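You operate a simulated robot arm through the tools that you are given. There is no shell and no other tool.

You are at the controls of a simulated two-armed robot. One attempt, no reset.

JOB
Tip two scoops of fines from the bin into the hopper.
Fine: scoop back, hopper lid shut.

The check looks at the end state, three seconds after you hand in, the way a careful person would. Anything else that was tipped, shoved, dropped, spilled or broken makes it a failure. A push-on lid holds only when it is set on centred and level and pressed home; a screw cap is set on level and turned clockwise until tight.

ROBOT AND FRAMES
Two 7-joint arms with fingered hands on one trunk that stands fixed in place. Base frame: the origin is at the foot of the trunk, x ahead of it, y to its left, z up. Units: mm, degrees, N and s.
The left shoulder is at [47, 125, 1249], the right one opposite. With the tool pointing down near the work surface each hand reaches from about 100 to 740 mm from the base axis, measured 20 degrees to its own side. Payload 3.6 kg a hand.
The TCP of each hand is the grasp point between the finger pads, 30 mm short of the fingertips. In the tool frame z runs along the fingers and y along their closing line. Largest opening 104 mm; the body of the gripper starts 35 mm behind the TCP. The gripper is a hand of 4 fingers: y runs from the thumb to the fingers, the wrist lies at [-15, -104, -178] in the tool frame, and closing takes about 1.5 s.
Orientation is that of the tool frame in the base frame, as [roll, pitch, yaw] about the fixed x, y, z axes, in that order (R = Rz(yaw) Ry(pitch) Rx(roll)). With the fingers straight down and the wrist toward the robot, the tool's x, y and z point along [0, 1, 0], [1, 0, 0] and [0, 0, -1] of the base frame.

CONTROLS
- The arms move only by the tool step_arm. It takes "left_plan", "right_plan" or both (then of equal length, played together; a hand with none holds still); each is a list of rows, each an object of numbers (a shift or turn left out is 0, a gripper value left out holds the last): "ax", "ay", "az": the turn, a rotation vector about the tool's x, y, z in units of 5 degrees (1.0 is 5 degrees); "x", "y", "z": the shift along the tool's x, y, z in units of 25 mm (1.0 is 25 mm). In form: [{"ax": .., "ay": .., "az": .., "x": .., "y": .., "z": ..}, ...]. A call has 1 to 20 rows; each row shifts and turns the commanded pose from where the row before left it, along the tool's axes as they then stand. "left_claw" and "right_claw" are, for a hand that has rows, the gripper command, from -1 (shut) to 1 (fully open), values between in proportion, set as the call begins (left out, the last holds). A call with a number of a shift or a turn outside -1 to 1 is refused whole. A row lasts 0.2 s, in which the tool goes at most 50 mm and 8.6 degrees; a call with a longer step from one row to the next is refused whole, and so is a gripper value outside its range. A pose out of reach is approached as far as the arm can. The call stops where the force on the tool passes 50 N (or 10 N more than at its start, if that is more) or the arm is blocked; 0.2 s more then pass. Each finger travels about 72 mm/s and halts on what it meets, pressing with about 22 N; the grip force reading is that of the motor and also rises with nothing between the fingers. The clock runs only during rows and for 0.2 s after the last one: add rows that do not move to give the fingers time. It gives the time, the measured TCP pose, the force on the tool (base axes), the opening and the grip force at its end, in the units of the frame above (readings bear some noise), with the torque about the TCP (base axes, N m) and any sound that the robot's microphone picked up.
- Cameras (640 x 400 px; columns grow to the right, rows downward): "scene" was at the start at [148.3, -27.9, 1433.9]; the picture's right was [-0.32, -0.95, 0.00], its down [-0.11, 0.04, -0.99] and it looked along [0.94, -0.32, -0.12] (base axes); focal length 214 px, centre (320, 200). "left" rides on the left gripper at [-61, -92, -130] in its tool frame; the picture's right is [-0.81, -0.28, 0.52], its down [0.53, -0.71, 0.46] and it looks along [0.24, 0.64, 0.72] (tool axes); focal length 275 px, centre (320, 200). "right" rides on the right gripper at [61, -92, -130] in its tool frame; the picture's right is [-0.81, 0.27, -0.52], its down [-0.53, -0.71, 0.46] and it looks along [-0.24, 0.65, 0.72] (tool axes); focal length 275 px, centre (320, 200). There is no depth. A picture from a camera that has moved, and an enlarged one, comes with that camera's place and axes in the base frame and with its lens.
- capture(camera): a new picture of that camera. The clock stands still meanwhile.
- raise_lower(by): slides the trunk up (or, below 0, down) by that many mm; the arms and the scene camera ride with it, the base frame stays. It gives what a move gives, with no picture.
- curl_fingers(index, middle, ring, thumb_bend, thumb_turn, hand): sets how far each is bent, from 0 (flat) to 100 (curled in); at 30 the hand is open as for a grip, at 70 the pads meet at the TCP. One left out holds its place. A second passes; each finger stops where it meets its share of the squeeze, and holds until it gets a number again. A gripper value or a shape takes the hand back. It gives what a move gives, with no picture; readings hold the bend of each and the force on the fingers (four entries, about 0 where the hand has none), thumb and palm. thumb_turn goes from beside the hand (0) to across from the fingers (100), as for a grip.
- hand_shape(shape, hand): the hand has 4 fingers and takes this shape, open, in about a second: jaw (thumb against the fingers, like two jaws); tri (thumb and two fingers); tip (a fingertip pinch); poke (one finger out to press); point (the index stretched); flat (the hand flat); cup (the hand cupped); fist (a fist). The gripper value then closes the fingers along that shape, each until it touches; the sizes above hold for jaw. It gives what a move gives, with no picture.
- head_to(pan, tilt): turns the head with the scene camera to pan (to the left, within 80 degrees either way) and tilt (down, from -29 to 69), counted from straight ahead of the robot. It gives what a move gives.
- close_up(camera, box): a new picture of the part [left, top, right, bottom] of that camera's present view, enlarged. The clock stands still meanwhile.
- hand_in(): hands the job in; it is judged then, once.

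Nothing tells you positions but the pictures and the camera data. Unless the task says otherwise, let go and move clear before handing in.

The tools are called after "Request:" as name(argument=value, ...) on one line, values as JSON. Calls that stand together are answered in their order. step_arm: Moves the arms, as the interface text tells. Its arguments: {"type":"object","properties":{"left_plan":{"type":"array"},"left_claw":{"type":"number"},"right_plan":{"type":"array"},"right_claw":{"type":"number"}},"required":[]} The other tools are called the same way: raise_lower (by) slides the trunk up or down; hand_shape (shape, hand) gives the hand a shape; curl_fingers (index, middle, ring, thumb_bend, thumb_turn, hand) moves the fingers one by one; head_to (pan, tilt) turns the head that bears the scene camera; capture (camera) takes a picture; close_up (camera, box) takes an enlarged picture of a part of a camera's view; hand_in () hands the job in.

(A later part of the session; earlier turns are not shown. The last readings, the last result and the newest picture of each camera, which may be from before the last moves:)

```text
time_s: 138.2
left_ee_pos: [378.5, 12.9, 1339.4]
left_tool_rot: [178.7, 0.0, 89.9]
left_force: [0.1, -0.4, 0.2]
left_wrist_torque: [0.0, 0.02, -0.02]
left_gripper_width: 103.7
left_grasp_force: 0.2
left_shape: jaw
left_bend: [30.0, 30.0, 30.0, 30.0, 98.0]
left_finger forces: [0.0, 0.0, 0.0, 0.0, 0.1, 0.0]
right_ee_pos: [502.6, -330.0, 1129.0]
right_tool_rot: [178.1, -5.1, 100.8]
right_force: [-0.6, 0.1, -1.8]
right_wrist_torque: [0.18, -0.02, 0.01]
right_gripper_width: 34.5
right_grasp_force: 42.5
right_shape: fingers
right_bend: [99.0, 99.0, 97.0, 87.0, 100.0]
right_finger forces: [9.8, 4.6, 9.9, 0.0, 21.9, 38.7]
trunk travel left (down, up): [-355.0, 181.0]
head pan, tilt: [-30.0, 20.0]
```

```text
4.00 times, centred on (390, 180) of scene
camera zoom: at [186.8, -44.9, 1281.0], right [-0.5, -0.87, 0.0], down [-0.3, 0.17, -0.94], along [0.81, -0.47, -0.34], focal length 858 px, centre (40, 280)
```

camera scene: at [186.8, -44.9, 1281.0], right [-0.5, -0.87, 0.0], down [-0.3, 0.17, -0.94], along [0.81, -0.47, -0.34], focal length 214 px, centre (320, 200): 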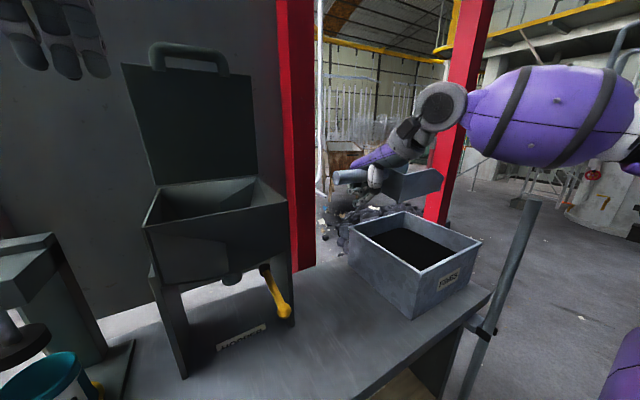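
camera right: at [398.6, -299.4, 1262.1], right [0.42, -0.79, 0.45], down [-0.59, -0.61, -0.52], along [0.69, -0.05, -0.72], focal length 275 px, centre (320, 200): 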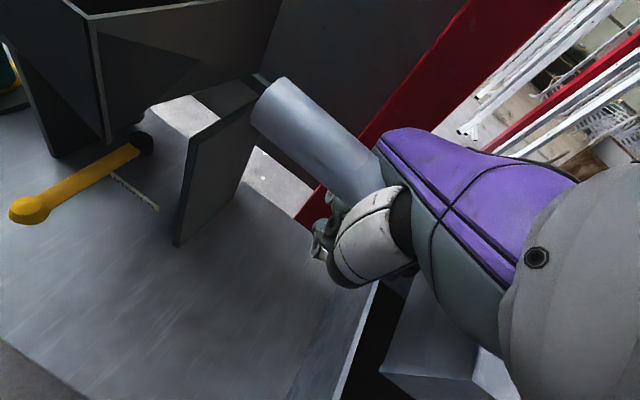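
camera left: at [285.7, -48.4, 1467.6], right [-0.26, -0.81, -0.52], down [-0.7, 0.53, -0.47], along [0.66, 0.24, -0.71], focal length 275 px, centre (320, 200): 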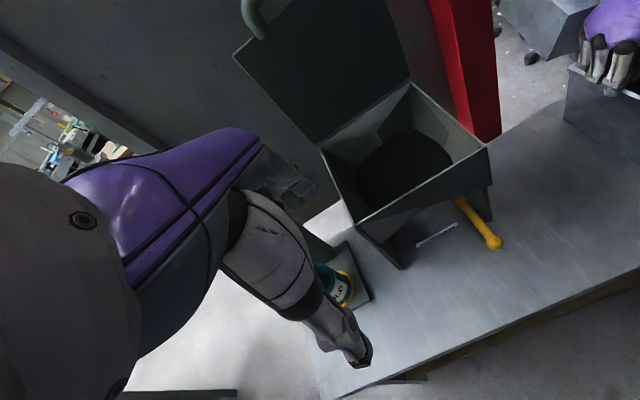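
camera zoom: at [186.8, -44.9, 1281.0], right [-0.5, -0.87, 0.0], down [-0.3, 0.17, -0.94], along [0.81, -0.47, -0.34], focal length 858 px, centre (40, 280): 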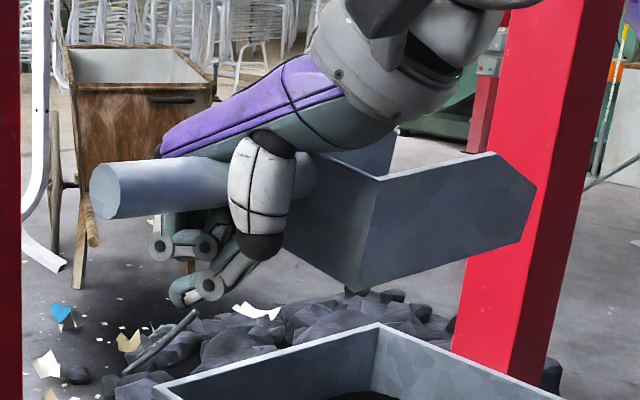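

The pan is level within a couple of degrees, with its floor about at TCP height and its tip 185 mm ahead. I'll move out over the bin's left edge and turn the scoop further until it faces back toward the robot.

Request:
step_arm(right_plan=[{"x": -0.843, "y": 0.276, "z": -0.277}, {"x": -0.843, "y": 0.276, "z": -0.277}, {"x": -0.843, "y": 0.276, "z": -0.277}, {"x": -0.843, "y": 0.276, "z": -0.277}, {"az": 1}, {"az": 1}, {"az": 1}, {"az": 1}, {"az": 1}, {"az": 1}, {"az": 1}, {"az": 1}])

Request:
capture(camera="scene")

```text
time_s: 140.8
left_ee_pos: [380.3, 12.0, 1338.8]
left_tool_rot: [178.8, 0.1, 89.9]
left_force: [0.5, -0.1, 0.0]
left_wrist_torque: [0.04, 0.02, 0.01]
left_gripper_width: 103.6
left_grasp_force: 0.0
left_shape: jaw
left_bend: [30.0, 30.0, 30.0, 30.0, 98.0]
left_finger forces: [0.0, 0.0, 0.0, 0.0, 0.0, 0.0]
right_ee_pos: [544.9, -409.1, 1149.6]
right_tool_rot: [-178.0, -5.1, 60.8]
right_force: [0.7, 0.8, -1.6]
right_wrist_torque: [0.15, -0.1, -0.01]
right_gripper_width: 34.7
right_grasp_force: 41.4
right_shape: fingers
right_bend: [99.0, 99.0, 97.0, 87.0, 100.0]
right_finger forces: [10.1, 4.4, 9.9, 0.0, 20.5, 37.6]
trunk travel left (down, up): [-355.0, 181.0]
head pan, tilt: [-30.0, 20.0]
```

```text
taken
camera scene: at [187.0, -44.9, 1281.0], right [-0.5, -0.87, 0.0], down [-0.3, 0.17, -0.94], along [0.81, -0.47, -0.34], focal length 214 px, centre (320, 200)
```

scene: 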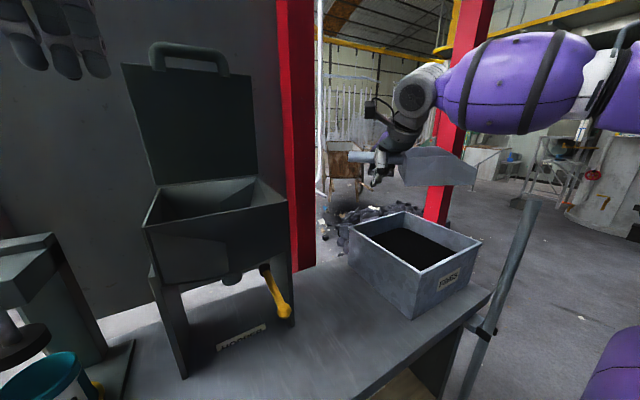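

Clear so far; five more steps of turning.

Request:
step_arm(right_plan=[{"az": 1}, {"az": 1}, {"az": 1}, {"az": 1}, {"az": 1}])

Request:
close_up(camera="scene", box=[320, 40, 540, 240])

```text
time_s: 142.0
left_ee_pos: [379.5, 13.0, 1339.6]
left_tool_rot: [178.6, 0.0, 89.9]
left_force: [-1.0, 0.7, 0.5]
left_wrist_torque: [-0.01, -0.02, 0.0]
left_gripper_width: 103.6
left_grasp_force: 0.1
left_shape: jaw
left_bend: [30.0, 30.0, 30.0, 30.0, 98.0]
left_finger forces: [0.0, 0.0, 0.1, 0.0, 0.0, 0.1]
right_ee_pos: [547.2, -410.8, 1149.7]
right_tool_rot: [-176.1, -3.8, 35.7]
right_force: [0.4, -0.8, -2.0]
right_wrist_torque: [0.1, -0.17, 0.0]
right_gripper_width: 34.6
right_grasp_force: 40.5
right_shape: fingers
right_bend: [99.0, 99.0, 97.0, 87.0, 100.0]
right_finger forces: [10.2, 4.5, 10.2, 0.0, 20.3, 37.0]
trunk travel left (down, up): [-355.0, 181.0]
head pan, tilt: [-30.0, 20.0]
```

```text
2.00 times, centred on (430, 140) of scene
camera zoom: at [187.0, -44.9, 1281.0], right [-0.5, -0.87, 0.0], down [-0.3, 0.17, -0.94], along [0.81, -0.47, -0.34], focal length 429 px, centre (100, 320)
```

zoom: 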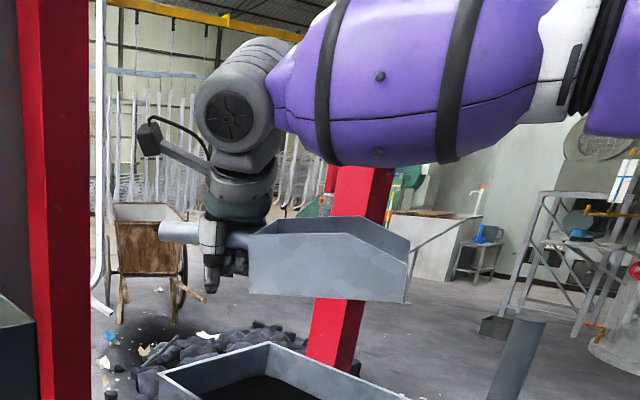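

The scoop is level and faces back toward the robot. Now pitching its front down 60° in place, above the bin's edge.

Request:
step_arm(right_plan=[{"ax": -0.27, "ay": 0.96}, {"ax": -0.27, "ay": 0.96}, {"ax": -0.27, "ay": 0.96}, {"ax": -0.27, "ay": 0.96}, {"ax": -0.27, "ay": 0.96}, {"ax": -0.27, "ay": 0.96}, {"ax": -0.27, "ay": 0.96}, {"ax": -0.27, "ay": 0.96}, {"ax": -0.27, "ay": 0.96}, {"ax": -0.27, "ay": 0.96}, {"ax": -0.27, "ay": 0.96}, {"ax": -0.27, "ay": 0.96}])

Request:
capture(camera="scene")

Request:
capture(camera="right")

```text
time_s: 144.6
left_ee_pos: [379.2, 12.2, 1340.1]
left_tool_rot: [178.8, 0.0, 89.8]
left_force: [-0.1, -0.2, 0.8]
left_wrist_torque: [-0.04, -0.01, -0.04]
left_gripper_width: 103.9
left_grasp_force: 0.2
left_shape: jaw
left_bend: [30.0, 30.0, 30.0, 30.0, 98.0]
left_finger forces: [0.1, 0.1, 0.0, 0.1, 0.1, 0.1]
right_ee_pos: [545.6, -410.0, 1149.2]
right_tool_rot: [160.9, -60.8, 44.3]
right_force: [0.9, 0.6, -1.9]
right_wrist_torque: [0.03, -0.15, 0.03]
right_gripper_width: 34.4
right_grasp_force: 38.7
right_shape: fingers
right_bend: [99.0, 99.0, 98.0, 86.0, 100.0]
right_finger forces: [10.9, 3.7, 9.5, 0.0, 16.6, 35.5]
trunk travel left (down, up): [-355.0, 181.0]
head pan, tilt: [-30.0, 20.0]
```

```text
taken
camera scene: at [187.1, -45.3, 1280.9], right [-0.5, -0.87, 0.0], down [-0.3, 0.17, -0.94], along [0.81, -0.47, -0.34], focal length 214 px, centre (320, 200)
```

scene: 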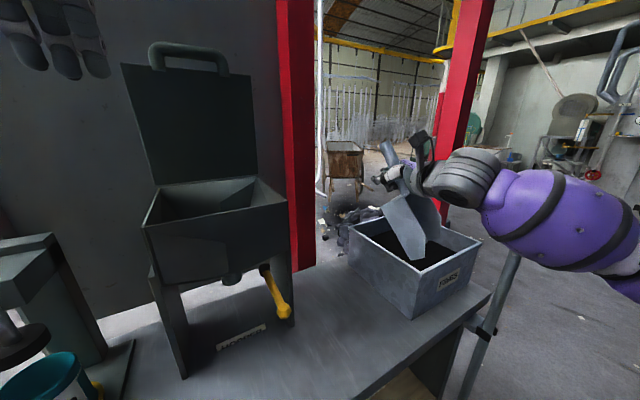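

```text
taken
camera right: at [418.5, -354.1, 1249.5], right [-0.58, -0.69, -0.43], down [-0.14, 0.6, -0.79], along [0.8, -0.4, -0.44], focal length 275 px, centre (320, 200)
```

right: 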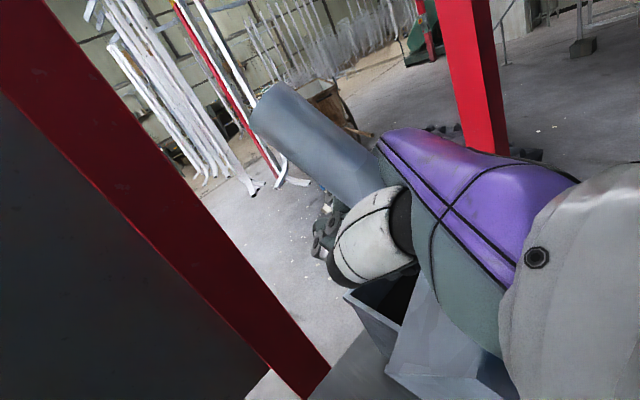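

The front is now 60° down and everything is clear. Moving out over the bin at this height to the digging start.

Request:
step_arm(right_plan=[{"x": -0.017, "y": 0.737, "z": 0.223}, {"x": -0.017, "y": 0.737, "z": 0.223}, {"x": -0.017, "y": 0.737, "z": 0.223}, {"x": -0.017, "y": 0.737, "z": 0.223}, {"x": -0.017, "y": 0.737, "z": 0.223}, {"x": -0.017, "y": 0.737, "z": 0.223}, {"x": -0.017, "y": 0.737, "z": 0.223}, {"x": -0.017, "y": 0.737, "z": 0.223}])

Request:
capture(camera="scene")

Request:
close_up(camera="scene", box=[330, 100, 520, 330])

```text
time_s: 146.4
left_ee_pos: [380.4, 11.5, 1340.7]
left_tool_rot: [178.7, 0.0, 90.0]
left_force: [-0.1, 0.1, -0.4]
left_wrist_torque: [0.04, 0.0, 0.0]
left_gripper_width: 103.7
left_grasp_force: 0.1
left_shape: jaw
left_bend: [30.0, 30.0, 30.0, 30.0, 98.0]
left_finger forces: [0.0, 0.0, 0.1, 0.1, 0.0, 0.0]
right_ee_pos: [649.5, -526.3, 1149.5]
right_tool_rot: [160.9, -60.8, 44.4]
right_force: [-0.2, 0.5, -2.1]
right_wrist_torque: [0.08, -0.15, -0.03]
right_gripper_width: 34.5
right_grasp_force: 37.3
right_shape: fingers
right_bend: [99.0, 99.0, 98.0, 86.0, 100.0]
right_finger forces: [10.9, 3.6, 9.4, 0.0, 15.4, 34.5]
trunk travel left (down, up): [-355.0, 181.0]
head pan, tilt: [-30.0, 20.0]
```

```text
taken
camera scene: at [187.3, -45.1, 1280.9], right [-0.5, -0.87, 0.0], down [-0.3, 0.17, -0.94], along [0.81, -0.47, -0.34], focal length 214 px, centre (320, 200)
```

scene: 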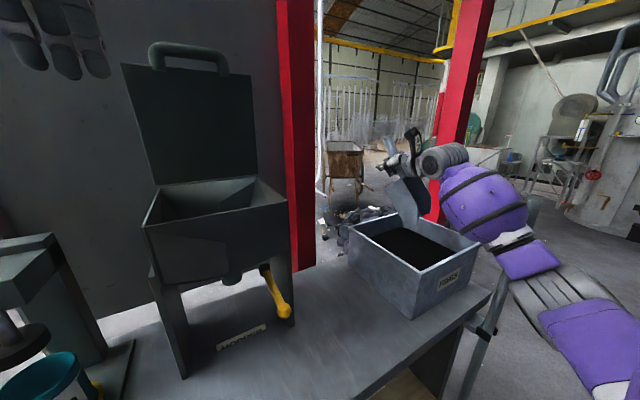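

```text
1.74 times, centred on (425, 215) of scene
camera zoom: at [187.3, -45.1, 1280.9], right [-0.5, -0.87, 0.0], down [-0.3, 0.17, -0.94], along [0.81, -0.47, -0.34], focal length 373 px, centre (137, 174)
```

zoom: 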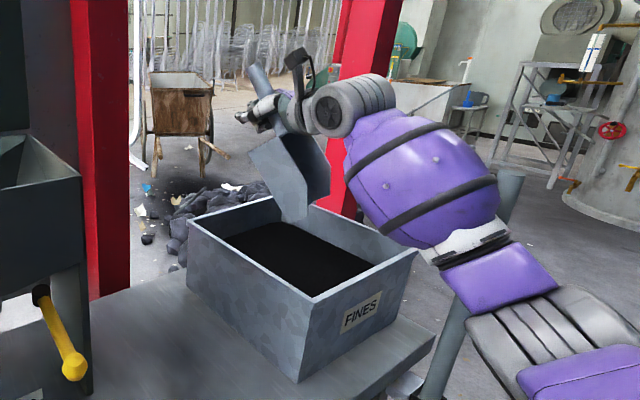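

Everything is clear: the pan's tip hangs above the fines, about mid-bin. Lowering to just above the surface first.

Request:
step_arm(right_plan=[{"x": -0.656, "y": -0.12, "z": 0.347}, {"x": -0.656, "y": -0.12, "z": 0.347}, {"x": -0.656, "y": -0.12, "z": 0.347}, {"x": -0.656, "y": -0.12, "z": 0.347}, {"x": -0.656, "y": -0.12, "z": 0.347}])

Request:
head_to(pan=-45, tilt=35)

Request:
capture(camera="scene")

Request:
close_up(camera="scene", box=[220, 60, 420, 260])

```text
time_s: 147.6
left_ee_pos: [379.6, 12.0, 1339.4]
left_tool_rot: [178.7, 0.0, 90.0]
left_force: [-0.3, 0.1, 0.2]
left_wrist_torque: [0.01, 0.01, -0.05]
left_gripper_width: 103.8
left_grasp_force: 0.0
left_shape: jaw
left_bend: [30.0, 30.0, 30.0, 30.0, 98.0]
left_finger forces: [0.0, 0.0, 0.1, 0.0, 0.0, 0.1]
right_ee_pos: [648.8, -522.7, 1054.1]
right_tool_rot: [160.9, -60.7, 44.5]
right_force: [-0.1, 0.2, -2.4]
right_wrist_torque: [0.05, -0.13, -0.01]
right_gripper_width: 34.3
right_grasp_force: 36.7
right_shape: fingers
right_bend: [99.0, 99.0, 98.0, 86.0, 100.0]
right_finger forces: [11.1, 3.6, 9.4, 0.0, 15.2, 34.4]
trunk travel left (down, up): [-355.0, 181.0]
head pan, tilt: [-30.0, 20.0]
```

```text
time_s: 148.4
left_ee_pos: [379.2, 11.7, 1339.8]
left_tool_rot: [178.8, 0.0, 89.9]
left_force: [-0.2, 0.7, -0.7]
left_wrist_torque: [-0.03, 0.03, 0.01]
left_gripper_width: 103.6
left_grasp_force: 0.2
left_shape: jaw
left_bend: [30.0, 30.0, 30.0, 30.0, 98.0]
left_finger forces: [0.0, 0.0, 0.0, 0.1, 0.0, 0.0]
right_ee_pos: [649.5, -522.8, 1055.1]
right_tool_rot: [161.1, -60.7, 44.2]
right_force: [-0.5, -0.1, -1.7]
right_wrist_torque: [0.04, -0.18, 0.02]
right_gripper_width: 34.5
right_grasp_force: 37.1
right_shape: fingers
right_bend: [99.0, 99.0, 98.0, 86.0, 100.0]
right_finger forces: [11.1, 3.6, 9.4, 0.1, 15.1, 34.4]
trunk travel left (down, up): [-355.0, 181.0]
head pan, tilt: [-45.0, 35.0]
```

```text
taken
camera scene: at [168.6, -60.7, 1257.2], right [-0.71, -0.71, 0.0], down [-0.41, 0.41, -0.82], along [0.58, -0.58, -0.57], focal length 214 px, centre (320, 200)
```

scene: 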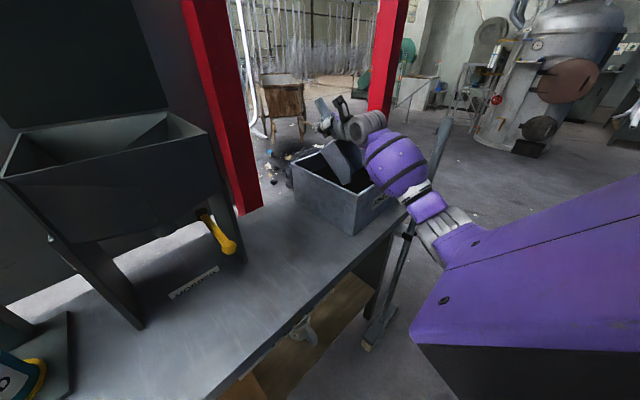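

```text
2.00 times, centred on (320, 160) of scene
camera zoom: at [168.6, -60.7, 1257.2], right [-0.71, -0.71, 0.0], down [-0.41, 0.41, -0.82], along [0.58, -0.58, -0.57], focal length 429 px, centre (320, 280)
```

zoom: 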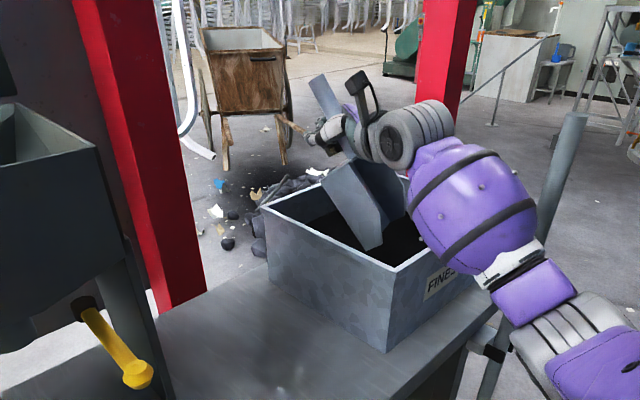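

The tip is about 10 mm above the fines. Stage 1: slicing in along the pan's own direction by 60 mm.

Request:
step_arm(right_plan=[{"x": -0.58, "y": -0.151, "z": -0.021}, {"x": -0.58, "y": -0.151, "z": -0.021}, {"x": -0.58, "y": -0.151, "z": -0.021}, {"x": -0.58, "y": -0.151, "z": -0.021}])

Request:
close_up(camera="scene", box=[220, 60, 420, 260])

```text
time_s: 149.4
left_ee_pos: [379.3, 13.4, 1339.8]
left_tool_rot: [178.6, -0.1, 90.0]
left_force: [0.2, -0.7, -0.2]
left_wrist_torque: [-0.03, -0.02, -0.04]
left_gripper_width: 103.9
left_grasp_force: 0.2
left_shape: jaw
left_bend: [30.0, 30.0, 30.0, 30.0, 98.0]
left_finger forces: [0.0, 0.0, 0.0, 0.0, 0.0, 0.1]
right_ee_pos: [621.5, -530.0, 1003.1]
right_tool_rot: [160.9, -60.8, 44.4]
right_force: [0.1, 0.4, -4.2]
right_wrist_torque: [0.1, -0.24, -0.02]
right_gripper_width: 34.6
right_grasp_force: 36.6
right_shape: fingers
right_bend: [99.0, 99.0, 98.0, 86.0, 100.0]
right_finger forces: [11.1, 3.7, 9.6, 0.0, 15.0, 34.0]
trunk travel left (down, up): [-355.0, 181.0]
head pan, tilt: [-45.0, 35.0]
```

```text
2.00 times, centred on (320, 160) of scene
camera zoom: at [168.6, -60.9, 1257.1], right [-0.71, -0.71, 0.0], down [-0.41, 0.41, -0.82], along [0.58, -0.58, -0.57], focal length 429 px, centre (320, 280)
```

zoom: 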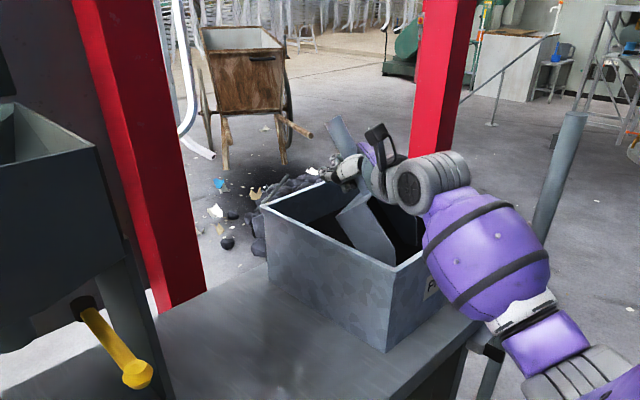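

The scoop slid in without resistance and already carries about 2 N more, so it is filling. Stage 2: drawing it forward at depth while raising its angle from 60° to 40°.

Request:
step_arm(right_plan=[{"x": -0.338, "y": -0.083, "z": 0.112, "ax": 0.27, "ay": -0.96}, {"x": -0.386, "y": -0.094, "z": 0.138, "ax": 0.27, "ay": -0.96}, {"x": -0.423, "y": -0.102, "z": 0.171, "ax": 0.27, "ay": -0.96}, {"x": -0.467, "y": -0.113, "z": 0.201, "ax": 0.27, "ay": -0.96}])

Request:
close_up(camera="scene", box=[220, 60, 420, 260])

```text
time_s: 150.4
left_ee_pos: [379.1, 12.3, 1339.6]
left_tool_rot: [178.7, -0.1, 89.9]
left_force: [-0.2, 0.3, -0.4]
left_wrist_torque: [-0.01, 0.01, 0.01]
left_gripper_width: 103.8
left_grasp_force: 0.0
left_shape: jaw
left_bend: [30.0, 30.0, 30.0, 30.0, 98.0]
left_finger forces: [0.0, 0.1, 0.1, 0.0, 0.0, 0.0]
right_ee_pos: [609.6, -533.5, 960.9]
right_tool_rot: [172.2, -42.0, 37.1]
right_force: [0.6, 0.9, -3.9]
right_wrist_torque: [0.19, -0.34, 0.02]
right_gripper_width: 34.3
right_grasp_force: 37.4
right_shape: fingers
right_bend: [99.0, 99.0, 98.0, 86.0, 100.0]
right_finger forces: [11.1, 4.1, 11.0, 0.0, 15.0, 33.6]
trunk travel left (down, up): [-355.0, 181.0]
head pan, tilt: [-45.0, 35.0]
```

```text
2.00 times, centred on (320, 160) of scene
camera zoom: at [168.8, -61.0, 1257.1], right [-0.71, -0.71, 0.0], down [-0.41, 0.41, -0.82], along [0.58, -0.58, -0.57], focal length 429 px, centre (320, 280)
```

zoom: 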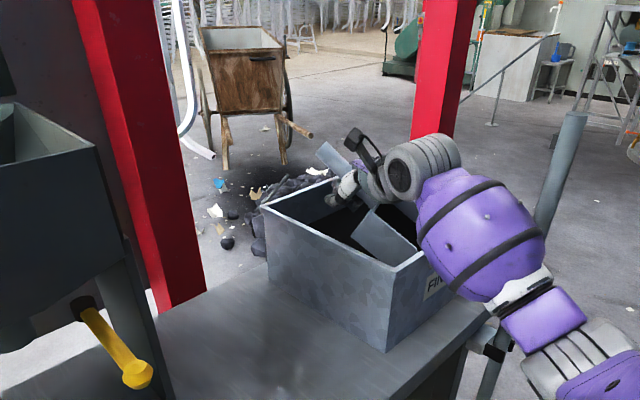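

Stage 3: curling the front up while lifting, staying inside the bin.

Request:
step_arm(right_plan=[{"x": -0.056, "y": 0.0, "z": 0.387, "ax": 0.27, "ay": -0.96}, {"x": 0.136, "y": 0.039, "z": 0.097, "ax": 0.27, "ay": -0.96}, {"x": 0.332, "y": 0.076, "z": -0.236, "ax": 0.27, "ay": -0.96}, {"x": 0.537, "y": 0.116, "z": -0.568, "ax": 0.27, "ay": -0.96}, {"x": 0.298, "y": 0.047, "z": -0.74}, {"x": 0.298, "y": 0.047, "z": -0.74}])

Request:
close_up(camera="scene", box=[220, 60, 420, 260])

```text
time_s: 151.8
left_ee_pos: [380.4, 12.5, 1339.6]
left_tool_rot: [178.6, 0.0, 89.9]
left_force: [0.4, 0.1, 0.4]
left_wrist_torque: [0.0, 0.0, 0.0]
left_gripper_width: 103.6
left_grasp_force: 0.1
left_shape: jaw
left_bend: [30.0, 30.0, 30.0, 30.0, 98.0]
left_finger forces: [0.0, 0.0, 0.0, 0.0, 0.1, 0.1]
right_ee_pos: [626.0, -528.6, 1019.9]
right_tool_rot: [178.6, -22.9, 35.3]
right_force: [-0.5, -0.5, -5.2]
right_wrist_torque: [0.19, -0.38, -0.03]
right_gripper_width: 34.8
right_grasp_force: 38.1
right_shape: fingers
right_bend: [99.0, 99.0, 98.0, 86.0, 100.0]
right_finger forces: [11.0, 4.5, 11.5, 0.0, 14.8, 33.4]
trunk travel left (down, up): [-355.0, 181.0]
head pan, tilt: [-45.0, 35.0]
```

```text
2.00 times, centred on (320, 160) of scene
camera zoom: at [168.7, -60.8, 1257.1], right [-0.71, -0.71, 0.0], down [-0.41, 0.41, -0.82], along [0.58, -0.58, -0.57], focal length 429 px, centre (320, 280)
```

zoom: 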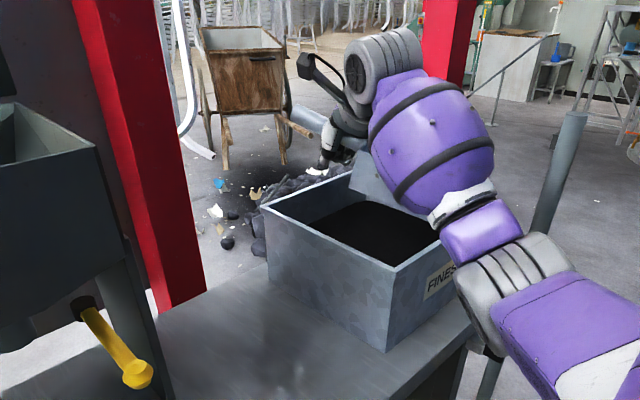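

The load is now about 3 N of fines. Continuing to level the pan to slightly front-up while drawing it toward me above the rim.

Request:
step_arm(right_plan=[{"x": -0.523, "y": -0.148, "z": -0.322, "ax": 0.27, "ay": -0.96}, {"x": -0.784, "y": -0.217, "z": -0.34, "ax": 0.27, "ay": -0.96}, {"x": -0.87, "y": -0.236, "z": -0.268, "ax": 0.27, "ay": -0.96}, {"x": -0.938, "y": -0.25, "z": -0.194, "ax": 0.27, "ay": -0.96}, {"x": -0.757, "y": -0.213, "z": -0.427, "ax": 0.27, "ay": -0.96}])

Request:
capture(camera="scene")

Request:
close_up(camera="scene", box=[220, 60, 420, 260])

Request:
capture(camera="right")

```text
time_s: 153.0
left_ee_pos: [379.2, 12.4, 1339.5]
left_tool_rot: [178.7, 0.1, 90.0]
left_force: [-0.3, 0.0, 0.4]
left_wrist_torque: [0.0, -0.02, -0.03]
left_gripper_width: 103.8
left_grasp_force: 0.3
left_shape: jaw
left_bend: [30.0, 30.0, 30.0, 30.0, 98.0]
left_finger forces: [0.0, 0.1, 0.0, 0.0, 0.0, 0.1]
right_ee_pos: [526.0, -568.7, 1038.8]
right_tool_rot: [-174.7, 1.1, 36.1]
right_force: [0.9, 0.1, -4.8]
right_wrist_torque: [0.19, -0.34, 0.03]
right_gripper_width: 34.4
right_grasp_force: 37.8
right_shape: fingers
right_bend: [99.0, 99.0, 98.0, 86.0, 100.0]
right_finger forces: [11.3, 4.7, 12.1, 0.0, 14.7, 33.0]
trunk travel left (down, up): [-355.0, 181.0]
head pan, tilt: [-45.0, 35.0]
```

```text
taken
camera scene: at [168.4, -60.9, 1257.1], right [-0.71, -0.71, 0.0], down [-0.41, 0.41, -0.82], along [0.58, -0.58, -0.57], focal length 214 px, centre (320, 200)
```

scene: 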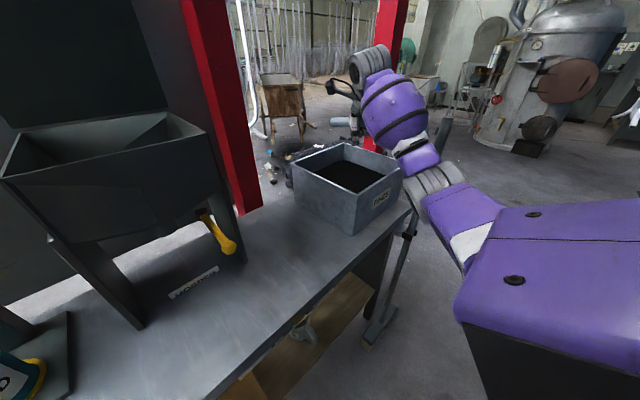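

```text
2.00 times, centred on (320, 160) of scene
camera zoom: at [168.4, -60.9, 1257.1], right [-0.71, -0.71, 0.0], down [-0.41, 0.41, -0.82], along [0.58, -0.58, -0.57], focal length 429 px, centre (320, 280)
```

zoom: 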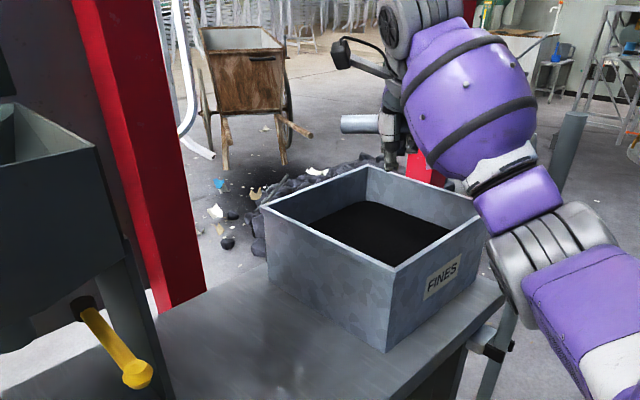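

```text
taken
camera right: at [530.8, -466.9, 1176.6], right [-0.46, -0.73, 0.51], down [-0.88, 0.29, -0.38], along [0.13, -0.62, -0.78], focal length 275 px, centre (320, 200)
```

right: 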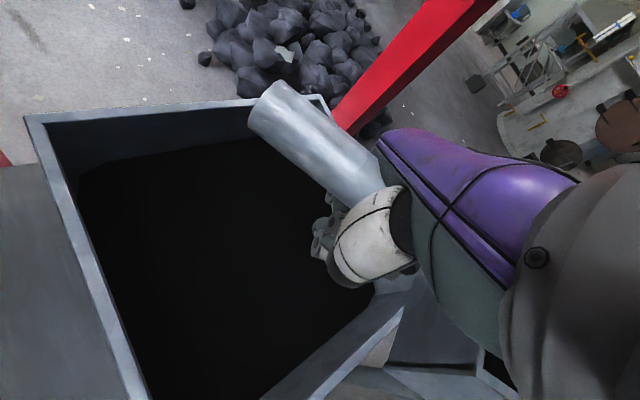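

The pan is level and loaded (about 3 N of fines), but its front right corner is only about 30 mm from the standing pole. I'll first slide away from the pole, then raise the trunk so the pan is above the pole's top.

Request:
step_arm(right_plan=[{"x": 0.42, "y": -0.35}, {"x": 0.42, "y": -0.35}, {"x": 0.42, "y": -0.35}])

Request:
raise_lower(by=120)

Request:
capture(camera="scene")

Request:
capture(camera="left")

```text
time_s: 153.8
left_ee_pos: [380.3, 13.0, 1339.0]
left_tool_rot: [178.6, 0.0, 89.9]
left_force: [0.1, 0.3, 0.8]
left_wrist_torque: [0.0, 0.02, 0.02]
left_gripper_width: 103.6
left_grasp_force: 0.0
left_shape: jaw
left_bend: [30.0, 30.0, 30.0, 30.0, 98.0]
left_finger forces: [0.0, 0.0, 0.0, 0.1, 0.0, 0.0]
right_ee_pos: [536.2, -527.8, 1039.1]
right_tool_rot: [-174.7, 1.0, 36.1]
right_force: [0.3, 0.0, -3.4]
right_wrist_torque: [0.17, -0.32, 0.01]
right_gripper_width: 34.7
right_grasp_force: 38.1
right_shape: fingers
right_bend: [99.0, 99.0, 98.0, 86.0, 100.0]
right_finger forces: [11.1, 4.7, 12.0, 0.0, 14.7, 33.1]
trunk travel left (down, up): [-355.0, 181.0]
head pan, tilt: [-45.0, 35.0]
```

```text
time_s: 155.3
left_ee_pos: [380.1, 12.8, 1458.9]
left_tool_rot: [178.8, 0.0, 90.0]
left_force: [-0.3, 0.0, 0.6]
left_wrist_torque: [0.01, 0.03, -0.01]
left_gripper_width: 103.8
left_grasp_force: 0.1
left_shape: jaw
left_bend: [30.0, 30.0, 30.0, 30.0, 98.0]
left_finger forces: [0.0, 0.0, 0.1, 0.0, 0.1, 0.1]
right_ee_pos: [539.4, -527.4, 1159.6]
right_tool_rot: [-174.6, 1.1, 36.2]
right_force: [0.7, 0.7, -4.7]
right_wrist_torque: [0.19, -0.32, 0.01]
right_gripper_width: 34.6
right_grasp_force: 38.0
right_shape: fingers
right_bend: [99.0, 99.0, 98.0, 86.0, 100.0]
right_finger forces: [11.4, 4.9, 11.9, 0.0, 14.5, 32.7]
trunk travel left (down, up): [-475.0, 61.0]
head pan, tilt: [-45.0, 35.0]
```

```text
taken
camera scene: at [124.0, -61.1, 1388.2], right [-0.71, -0.71, 0.0], down [-0.41, 0.41, -0.82], along [0.58, -0.58, -0.57], focal length 214 px, centre (320, 200)
```

scene: 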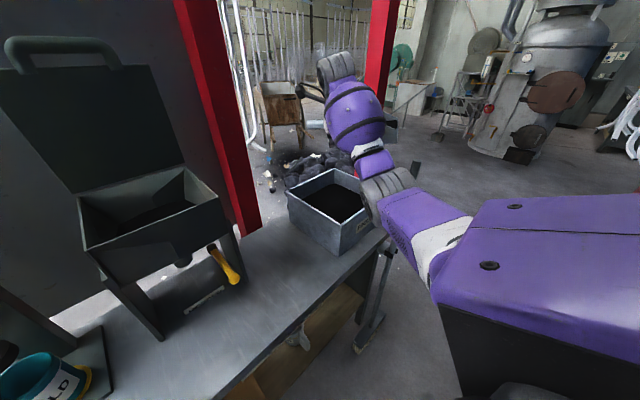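

```text
taken
camera left: at [286.9, -48.7, 1587.1], right [-0.26, -0.81, -0.52], down [-0.7, 0.53, -0.47], along [0.66, 0.24, -0.71], focal length 275 px, centre (320, 200)
```

left: 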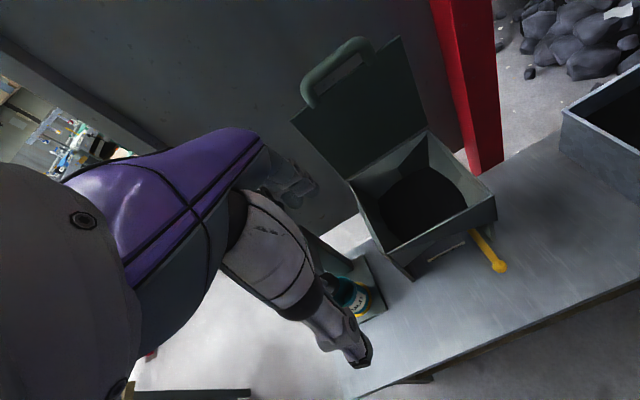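

The scoop is above the pole's height now. Moving it left, away from the pole, keeping its attitude, and then turning it about the vertical to point to the right.

Request:
step_arm(right_plan=[{"x": 0.472, "y": -0.647, "z": -0.133}, {"x": 0.472, "y": -0.647, "z": -0.133}, {"x": 0.472, "y": -0.647, "z": -0.133}, {"x": 0.472, "y": -0.647, "z": -0.133}, {"x": 0.472, "y": -0.647, "z": -0.133}, {"x": 0.472, "y": -0.647, "z": -0.133}])

Request:
head_to(pan=-30, tilt=30)

Request:
capture(camera="scene")

```text
time_s: 156.7
left_ee_pos: [378.9, 12.7, 1459.2]
left_tool_rot: [178.8, 0.1, 89.9]
left_force: [-0.8, 0.4, 0.4]
left_wrist_torque: [0.03, 0.0, -0.05]
left_gripper_width: 103.8
left_grasp_force: 0.1
left_shape: jaw
left_bend: [30.0, 30.0, 30.0, 30.0, 98.0]
left_finger forces: [0.1, 0.0, 0.0, 0.0, 0.0, 0.0]
right_ee_pos: [539.7, -410.7, 1189.0]
right_tool_rot: [-174.7, 1.1, 36.2]
right_force: [2.9, -2.8, -4.0]
right_wrist_torque: [0.52, -0.14, 0.54]
right_gripper_width: 34.6
right_grasp_force: 37.1
right_shape: fingers
right_bend: [99.0, 99.0, 98.0, 86.0, 100.0]
right_finger forces: [11.0, 5.1, 11.5, 0.1, 16.5, 30.6]
trunk travel left (down, up): [-475.0, 61.0]
head pan, tilt: [-45.0, 35.0]
```

```text
time_s: 157.5
left_ee_pos: [381.0, 11.8, 1458.8]
left_tool_rot: [178.8, 0.1, 89.9]
left_force: [1.3, -0.1, -0.5]
left_wrist_torque: [0.0, 0.01, 0.0]
left_gripper_width: 103.7
left_grasp_force: 0.0
left_shape: jaw
left_bend: [30.0, 30.0, 30.0, 30.0, 98.0]
left_finger forces: [0.0, 0.0, 0.1, 0.1, 0.1, 0.0]
right_ee_pos: [539.5, -410.9, 1187.8]
right_tool_rot: [-174.9, 0.9, 36.1]
right_force: [3.0, -3.2, -4.0]
right_wrist_torque: [0.5, -0.16, 0.54]
right_gripper_width: 34.3
right_grasp_force: 37.4
right_shape: fingers
right_bend: [99.0, 99.0, 98.0, 86.0, 100.0]
right_finger forces: [11.0, 5.0, 11.6, 0.0, 16.3, 30.6]
trunk travel left (down, up): [-475.0, 61.0]
head pan, tilt: [-30.0, 30.0]
```

```text
taken
camera scene: at [139.4, -44.1, 1396.1], right [-0.5, -0.87, 0.0], down [-0.43, 0.25, -0.87], along [0.75, -0.43, -0.5], focal length 214 px, centre (320, 200)
```

scene: 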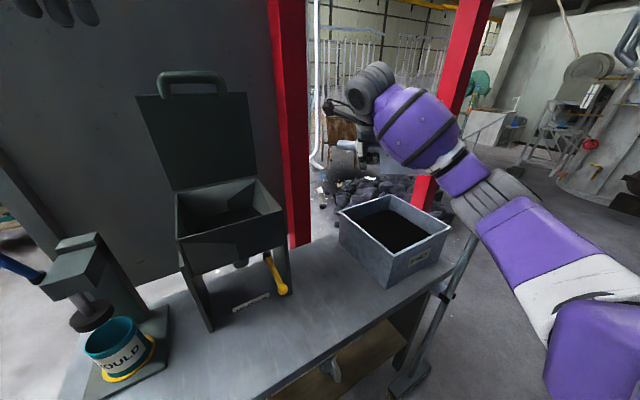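

There is a light sideways contact (about 3–4 N), most likely the pan against the robot's own forearm. Turning the scoop away from the forearm in small steps and checking.

Request:
step_arm(right_plan=[{"ax": -0.019, "ay": -0.094, "az": -0.995}, {"ax": -0.019, "ay": -0.094, "az": -0.995}, {"ax": -0.019, "ay": -0.094, "az": -0.995}])

Request:
capture(camera="scene")

```text
time_s: 158.3
left_ee_pos: [379.6, 13.0, 1460.3]
left_tool_rot: [178.7, 0.0, 89.8]
left_force: [0.9, -0.6, -1.1]
left_wrist_torque: [0.02, 0.03, 0.01]
left_gripper_width: 103.6
left_grasp_force: 0.0
left_shape: jaw
left_bend: [30.0, 30.0, 30.0, 30.0, 98.0]
left_finger forces: [0.1, 0.0, 0.0, 0.1, 0.1, 0.0]
right_ee_pos: [540.4, -410.8, 1187.5]
right_tool_rot: [-174.8, 1.2, 51.3]
right_force: [0.1, -0.3, -5.3]
right_wrist_torque: [0.27, -0.25, 0.0]
right_gripper_width: 34.5
right_grasp_force: 37.1
right_shape: fingers
right_bend: [99.0, 99.0, 98.0, 86.0, 100.0]
right_finger forces: [11.1, 5.3, 12.4, 0.0, 13.7, 31.2]
trunk travel left (down, up): [-475.0, 61.0]
head pan, tilt: [-30.0, 30.0]
```

```text
taken
camera scene: at [139.4, -44.1, 1396.2], right [-0.5, -0.87, 0.0], down [-0.43, 0.25, -0.87], along [0.75, -0.43, -0.5], focal length 214 px, centre (320, 200)
```

scene: 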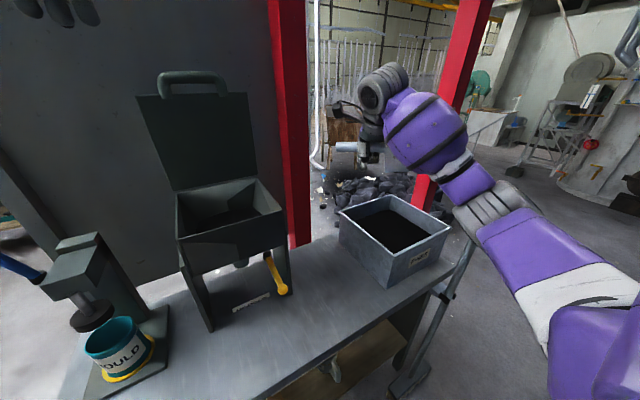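

Contact is gone and the load is intact (5.3 N in total). Continuing the turn.

Request:
step_arm(right_plan=[{"ax": -0.019, "ay": -0.094, "az": -0.995}, {"ax": -0.019, "ay": -0.094, "az": -0.995}, {"ax": -0.019, "ay": -0.094, "az": -0.995}, {"ax": -0.019, "ay": -0.094, "az": -0.995}, {"ax": -0.019, "ay": -0.094, "az": -0.995}, {"ax": -0.019, "ay": -0.094, "az": -0.995}, {"ax": -0.019, "ay": -0.094, "az": -0.995}, {"ax": -0.019, "ay": -0.094, "az": -0.995}, {"ax": -0.019, "ay": -0.094, "az": -0.995}, {"ax": -0.019, "ay": -0.094, "az": -0.995}, {"ax": -0.019, "ay": -0.094, "az": -0.995}])

Request:
capture(camera="scene")

Request:
close_up(camera="scene", box=[310, 50, 510, 230])

```text
time_s: 160.7
left_ee_pos: [381.1, 13.8, 1459.0]
left_tool_rot: [178.6, 0.0, 89.9]
left_force: [0.0, 0.3, 0.3]
left_wrist_torque: [0.0, 0.01, 0.01]
left_gripper_width: 103.5
left_grasp_force: 0.0
left_shape: jaw
left_bend: [30.0, 30.0, 30.0, 30.0, 98.0]
left_finger forces: [0.0, 0.0, 0.0, 0.0, 0.1, 0.1]
right_ee_pos: [539.9, -410.4, 1184.7]
right_tool_rot: [-174.9, 1.3, 106.1]
right_force: [-0.2, 0.2, -3.4]
right_wrist_torque: [0.4, 0.04, -0.02]
right_gripper_width: 34.5
right_grasp_force: 36.8
right_shape: fingers
right_bend: [99.0, 99.0, 98.0, 86.0, 100.0]
right_finger forces: [11.2, 5.3, 12.4, 0.0, 13.7, 31.3]
trunk travel left (down, up): [-475.0, 61.0]
head pan, tilt: [-30.0, 30.0]
```

```text
taken
camera scene: at [139.6, -44.0, 1396.1], right [-0.5, -0.87, 0.0], down [-0.43, 0.25, -0.87], along [0.75, -0.43, -0.5], focal length 214 px, centre (320, 200)
```

scene: 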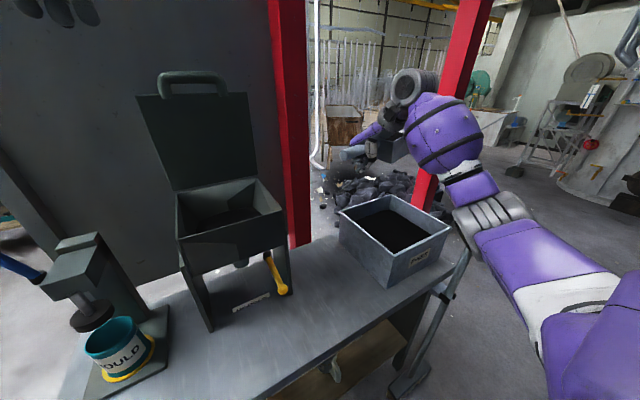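

```text
2.22 times, centred on (410, 140) of scene
camera zoom: at [139.6, -44.0, 1396.1], right [-0.5, -0.87, 0.0], down [-0.43, 0.25, -0.87], along [0.75, -0.43, -0.5], focal length 477 px, centre (120, 333)
```

zoom: 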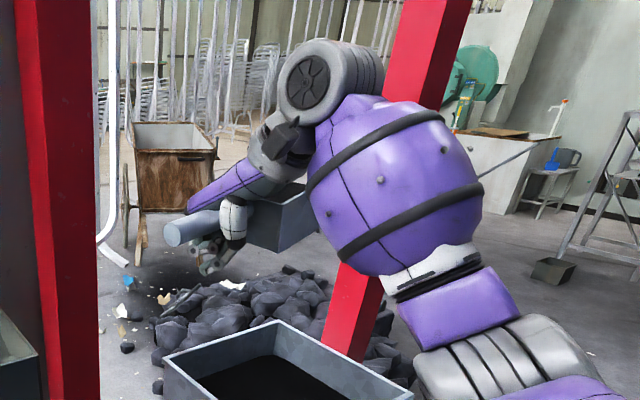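

The scoop points right, front about 4° up, load intact. First I'll clear the left arm out of the way to the left, then raise the scoop and carry it over toward the hopper.

Request:
step_arm(left_plan=[{"x": 0.92, "y": -0.15}, {"x": 0.92, "y": -0.15}, {"x": 0.92, "y": -0.15}, {"x": 0.92, "y": -0.15}, {"x": 0.92, "y": -0.15}, {"x": 0.92, "y": -0.15}, {"x": 0.92, "y": -0.15}, {"x": 0.92, "y": -0.15}, {"x": 0.92, "y": -0.15}, {"x": 0.92, "y": -0.15}, {"x": 0.92, "y": -0.15}, {"x": 0.92, "y": -0.15}])

Request:
step_arm(right_plan=[{"x": -0.019, "y": -0.075, "z": -0.836}, {"x": -0.019, "y": -0.075, "z": -0.836}, {"x": -0.019, "y": -0.075, "z": -0.836}, {"x": -0.019, "y": -0.075, "z": -0.836}, {"x": -0.019, "y": -0.075, "z": -0.836}, {"x": 0.835, "y": 0.336, "z": -0.049}, {"x": 0.835, "y": 0.336, "z": -0.049}, {"x": 0.835, "y": 0.336, "z": -0.049}, {"x": 0.835, "y": 0.336, "z": -0.049}, {"x": 0.835, "y": 0.336, "z": -0.049}, {"x": 0.835, "y": 0.336, "z": -0.049}])

Request:
head_to(pan=-15, tilt=30)

Request:
capture(camera="scene")

```text
time_s: 163.3
left_ee_pos: [335.8, 289.1, 1458.9]
left_tool_rot: [178.7, 0.1, 89.9]
left_force: [-0.7, 0.0, -0.8]
left_wrist_torque: [-0.02, 0.03, 0.01]
left_gripper_width: 103.6
left_grasp_force: 0.2
left_shape: jaw
left_bend: [30.0, 30.0, 30.0, 30.0, 98.0]
left_finger forces: [0.0, 0.0, 0.0, 0.0, 0.0, 0.0]
right_ee_pos: [539.7, -408.1, 1187.3]
right_tool_rot: [-174.8, 1.2, 106.1]
right_force: [-0.3, 0.6, -4.0]
right_wrist_torque: [0.38, 0.1, 0.01]
right_gripper_width: 34.1
right_grasp_force: 36.8
right_shape: fingers
right_bend: [99.0, 99.0, 98.0, 86.0, 100.0]
right_finger forces: [11.1, 5.3, 12.3, 0.0, 13.7, 31.4]
trunk travel left (down, up): [-475.0, 61.0]
head pan, tilt: [-30.0, 30.0]
```

```text
time_s: 165.7
left_ee_pos: [335.9, 290.7, 1457.9]
left_tool_rot: [178.7, 0.2, 89.8]
left_force: [0.0, -0.5, 0.0]
left_wrist_torque: [-0.01, -0.01, 0.0]
left_gripper_width: 103.6
left_grasp_force: 0.0
left_shape: jaw
left_bend: [30.0, 30.0, 30.0, 30.0, 98.0]
left_finger forces: [0.0, 0.0, 0.1, 0.0, 0.0, 0.1]
right_ee_pos: [554.2, -273.2, 1291.1]
right_tool_rot: [-174.6, 1.3, 106.0]
right_force: [0.0, -0.4, -5.1]
right_wrist_torque: [0.35, 0.09, 0.01]
right_gripper_width: 34.5
right_grasp_force: 36.4
right_shape: fingers
right_bend: [99.0, 99.0, 98.0, 86.0, 100.0]
right_finger forces: [11.2, 5.2, 12.4, 0.0, 13.2, 31.3]
trunk travel left (down, up): [-475.0, 61.0]
head pan, tilt: [-30.0, 30.0]
```

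```text
time_s: 166.4
left_ee_pos: [335.1, 288.8, 1459.1]
left_tool_rot: [178.7, 0.0, 89.9]
left_force: [0.4, 0.6, 0.4]
left_wrist_torque: [-0.01, 0.02, 0.01]
left_gripper_width: 103.8
left_grasp_force: 0.0
left_shape: jaw
left_bend: [30.0, 30.0, 30.0, 30.0, 98.0]
left_finger forces: [0.0, 0.0, 0.0, 0.1, 0.1, 0.0]
right_ee_pos: [553.4, -274.8, 1290.5]
right_tool_rot: [-174.9, 1.2, 106.0]
right_force: [-0.5, -0.6, -4.1]
right_wrist_torque: [0.37, 0.12, -0.01]
right_gripper_width: 34.4
right_grasp_force: 36.6
right_shape: fingers
right_bend: [99.0, 99.0, 98.0, 86.0, 100.0]
right_finger forces: [11.2, 5.1, 12.4, 0.1, 13.3, 31.2]
trunk travel left (down, up): [-475.0, 61.0]
head pan, tilt: [-15.0, 30.0]
```

```text
taken
camera scene: at [148.6, -22.2, 1396.2], right [-0.26, -0.97, 0.0], down [-0.48, 0.13, -0.87], along [0.84, -0.22, -0.5], focal length 214 px, centre (320, 200)
```

scene: 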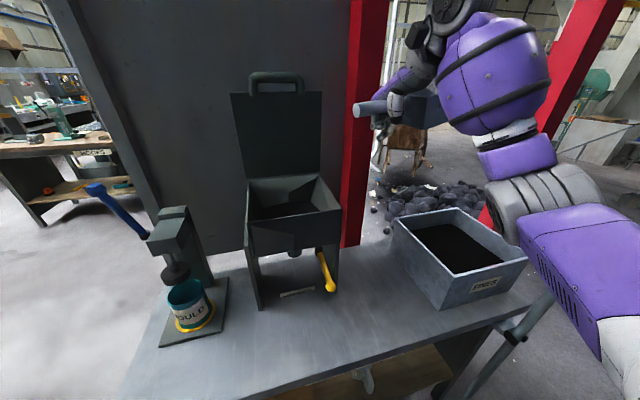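

Good. A closer look at the scoop's contents before crossing over the hopper.

Request:
close_up(camera="scene", box=[340, 40, 480, 180])

Request:
capture(camera="right")

```text
2.86 times, centred on (410, 110) of scene
camera zoom: at [148.6, -22.2, 1396.2], right [-0.26, -0.97, 0.0], down [-0.48, 0.13, -0.87], along [0.84, -0.22, -0.5], focal length 613 px, centre (63, 457)
```

zoom: 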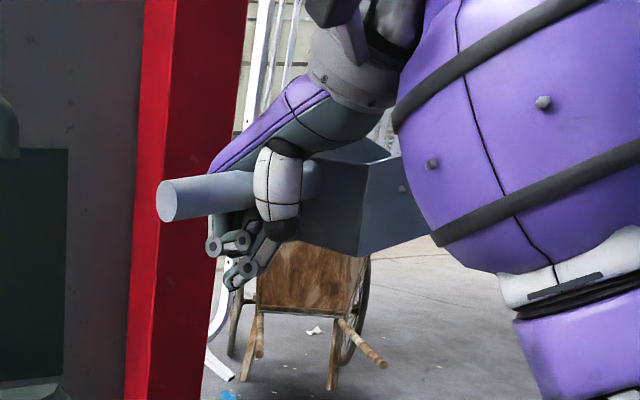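

```text
taken
camera right: at [459.3, -235.5, 1429.6], right [0.53, -0.68, 0.51], down [-0.57, -0.73, -0.38], along [0.63, -0.09, -0.77], focal length 275 px, centre (320, 200)
```

right: 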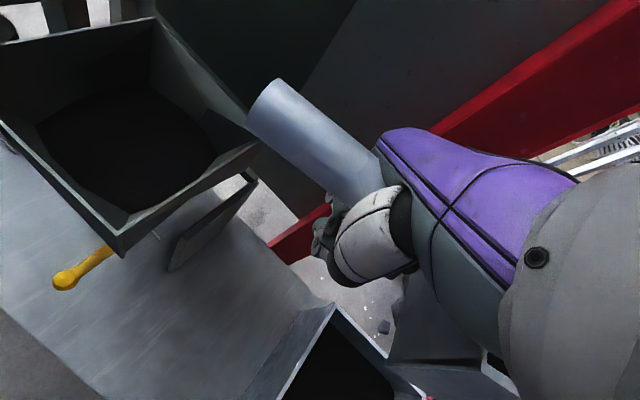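

Carrying the scoop across over the hopper mouth.

Request:
step_arm(right_plan=[{"x": 0.835, "y": 0.336, "z": -0.049}, {"x": 0.835, "y": 0.336, "z": -0.049}, {"x": 0.835, "y": 0.336, "z": -0.049}, {"x": 0.835, "y": 0.336, "z": -0.049}, {"x": 0.835, "y": 0.336, "z": -0.049}, {"x": 0.835, "y": 0.336, "z": -0.049}, {"x": 0.835, "y": 0.336, "z": -0.049}, {"x": 0.835, "y": 0.336, "z": -0.049}])

Request:
capture(camera="scene")

```text
time_s: 168.2
left_ee_pos: [335.2, 289.7, 1459.1]
left_tool_rot: [178.7, 0.1, 89.9]
left_force: [-0.6, -0.6, 1.1]
left_wrist_torque: [-0.05, -0.03, 0.01]
left_gripper_width: 103.7
left_grasp_force: 0.1
left_shape: jaw
left_bend: [30.0, 30.0, 30.0, 30.0, 98.0]
left_finger forces: [0.0, 0.1, 0.0, 0.0, 0.1, 0.0]
right_ee_pos: [572.4, -95.1, 1293.4]
right_tool_rot: [-174.9, 1.3, 106.0]
right_force: [-0.3, 0.4, -5.0]
right_wrist_torque: [0.35, 0.1, 0.0]
right_gripper_width: 34.6
right_grasp_force: 36.7
right_shape: fingers
right_bend: [99.0, 99.0, 98.0, 86.0, 100.0]
right_finger forces: [11.2, 5.2, 12.3, 0.1, 12.9, 30.9]
trunk travel left (down, up): [-475.0, 61.0]
head pan, tilt: [-15.0, 30.0]
```

```text
taken
camera scene: at [148.7, -21.2, 1396.2], right [-0.26, -0.97, 0.0], down [-0.48, 0.13, -0.87], along [0.84, -0.22, -0.5], focal length 214 px, centre (320, 200)
```

scene: 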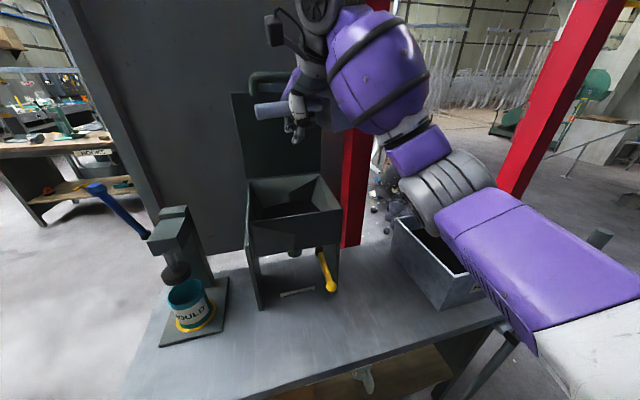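

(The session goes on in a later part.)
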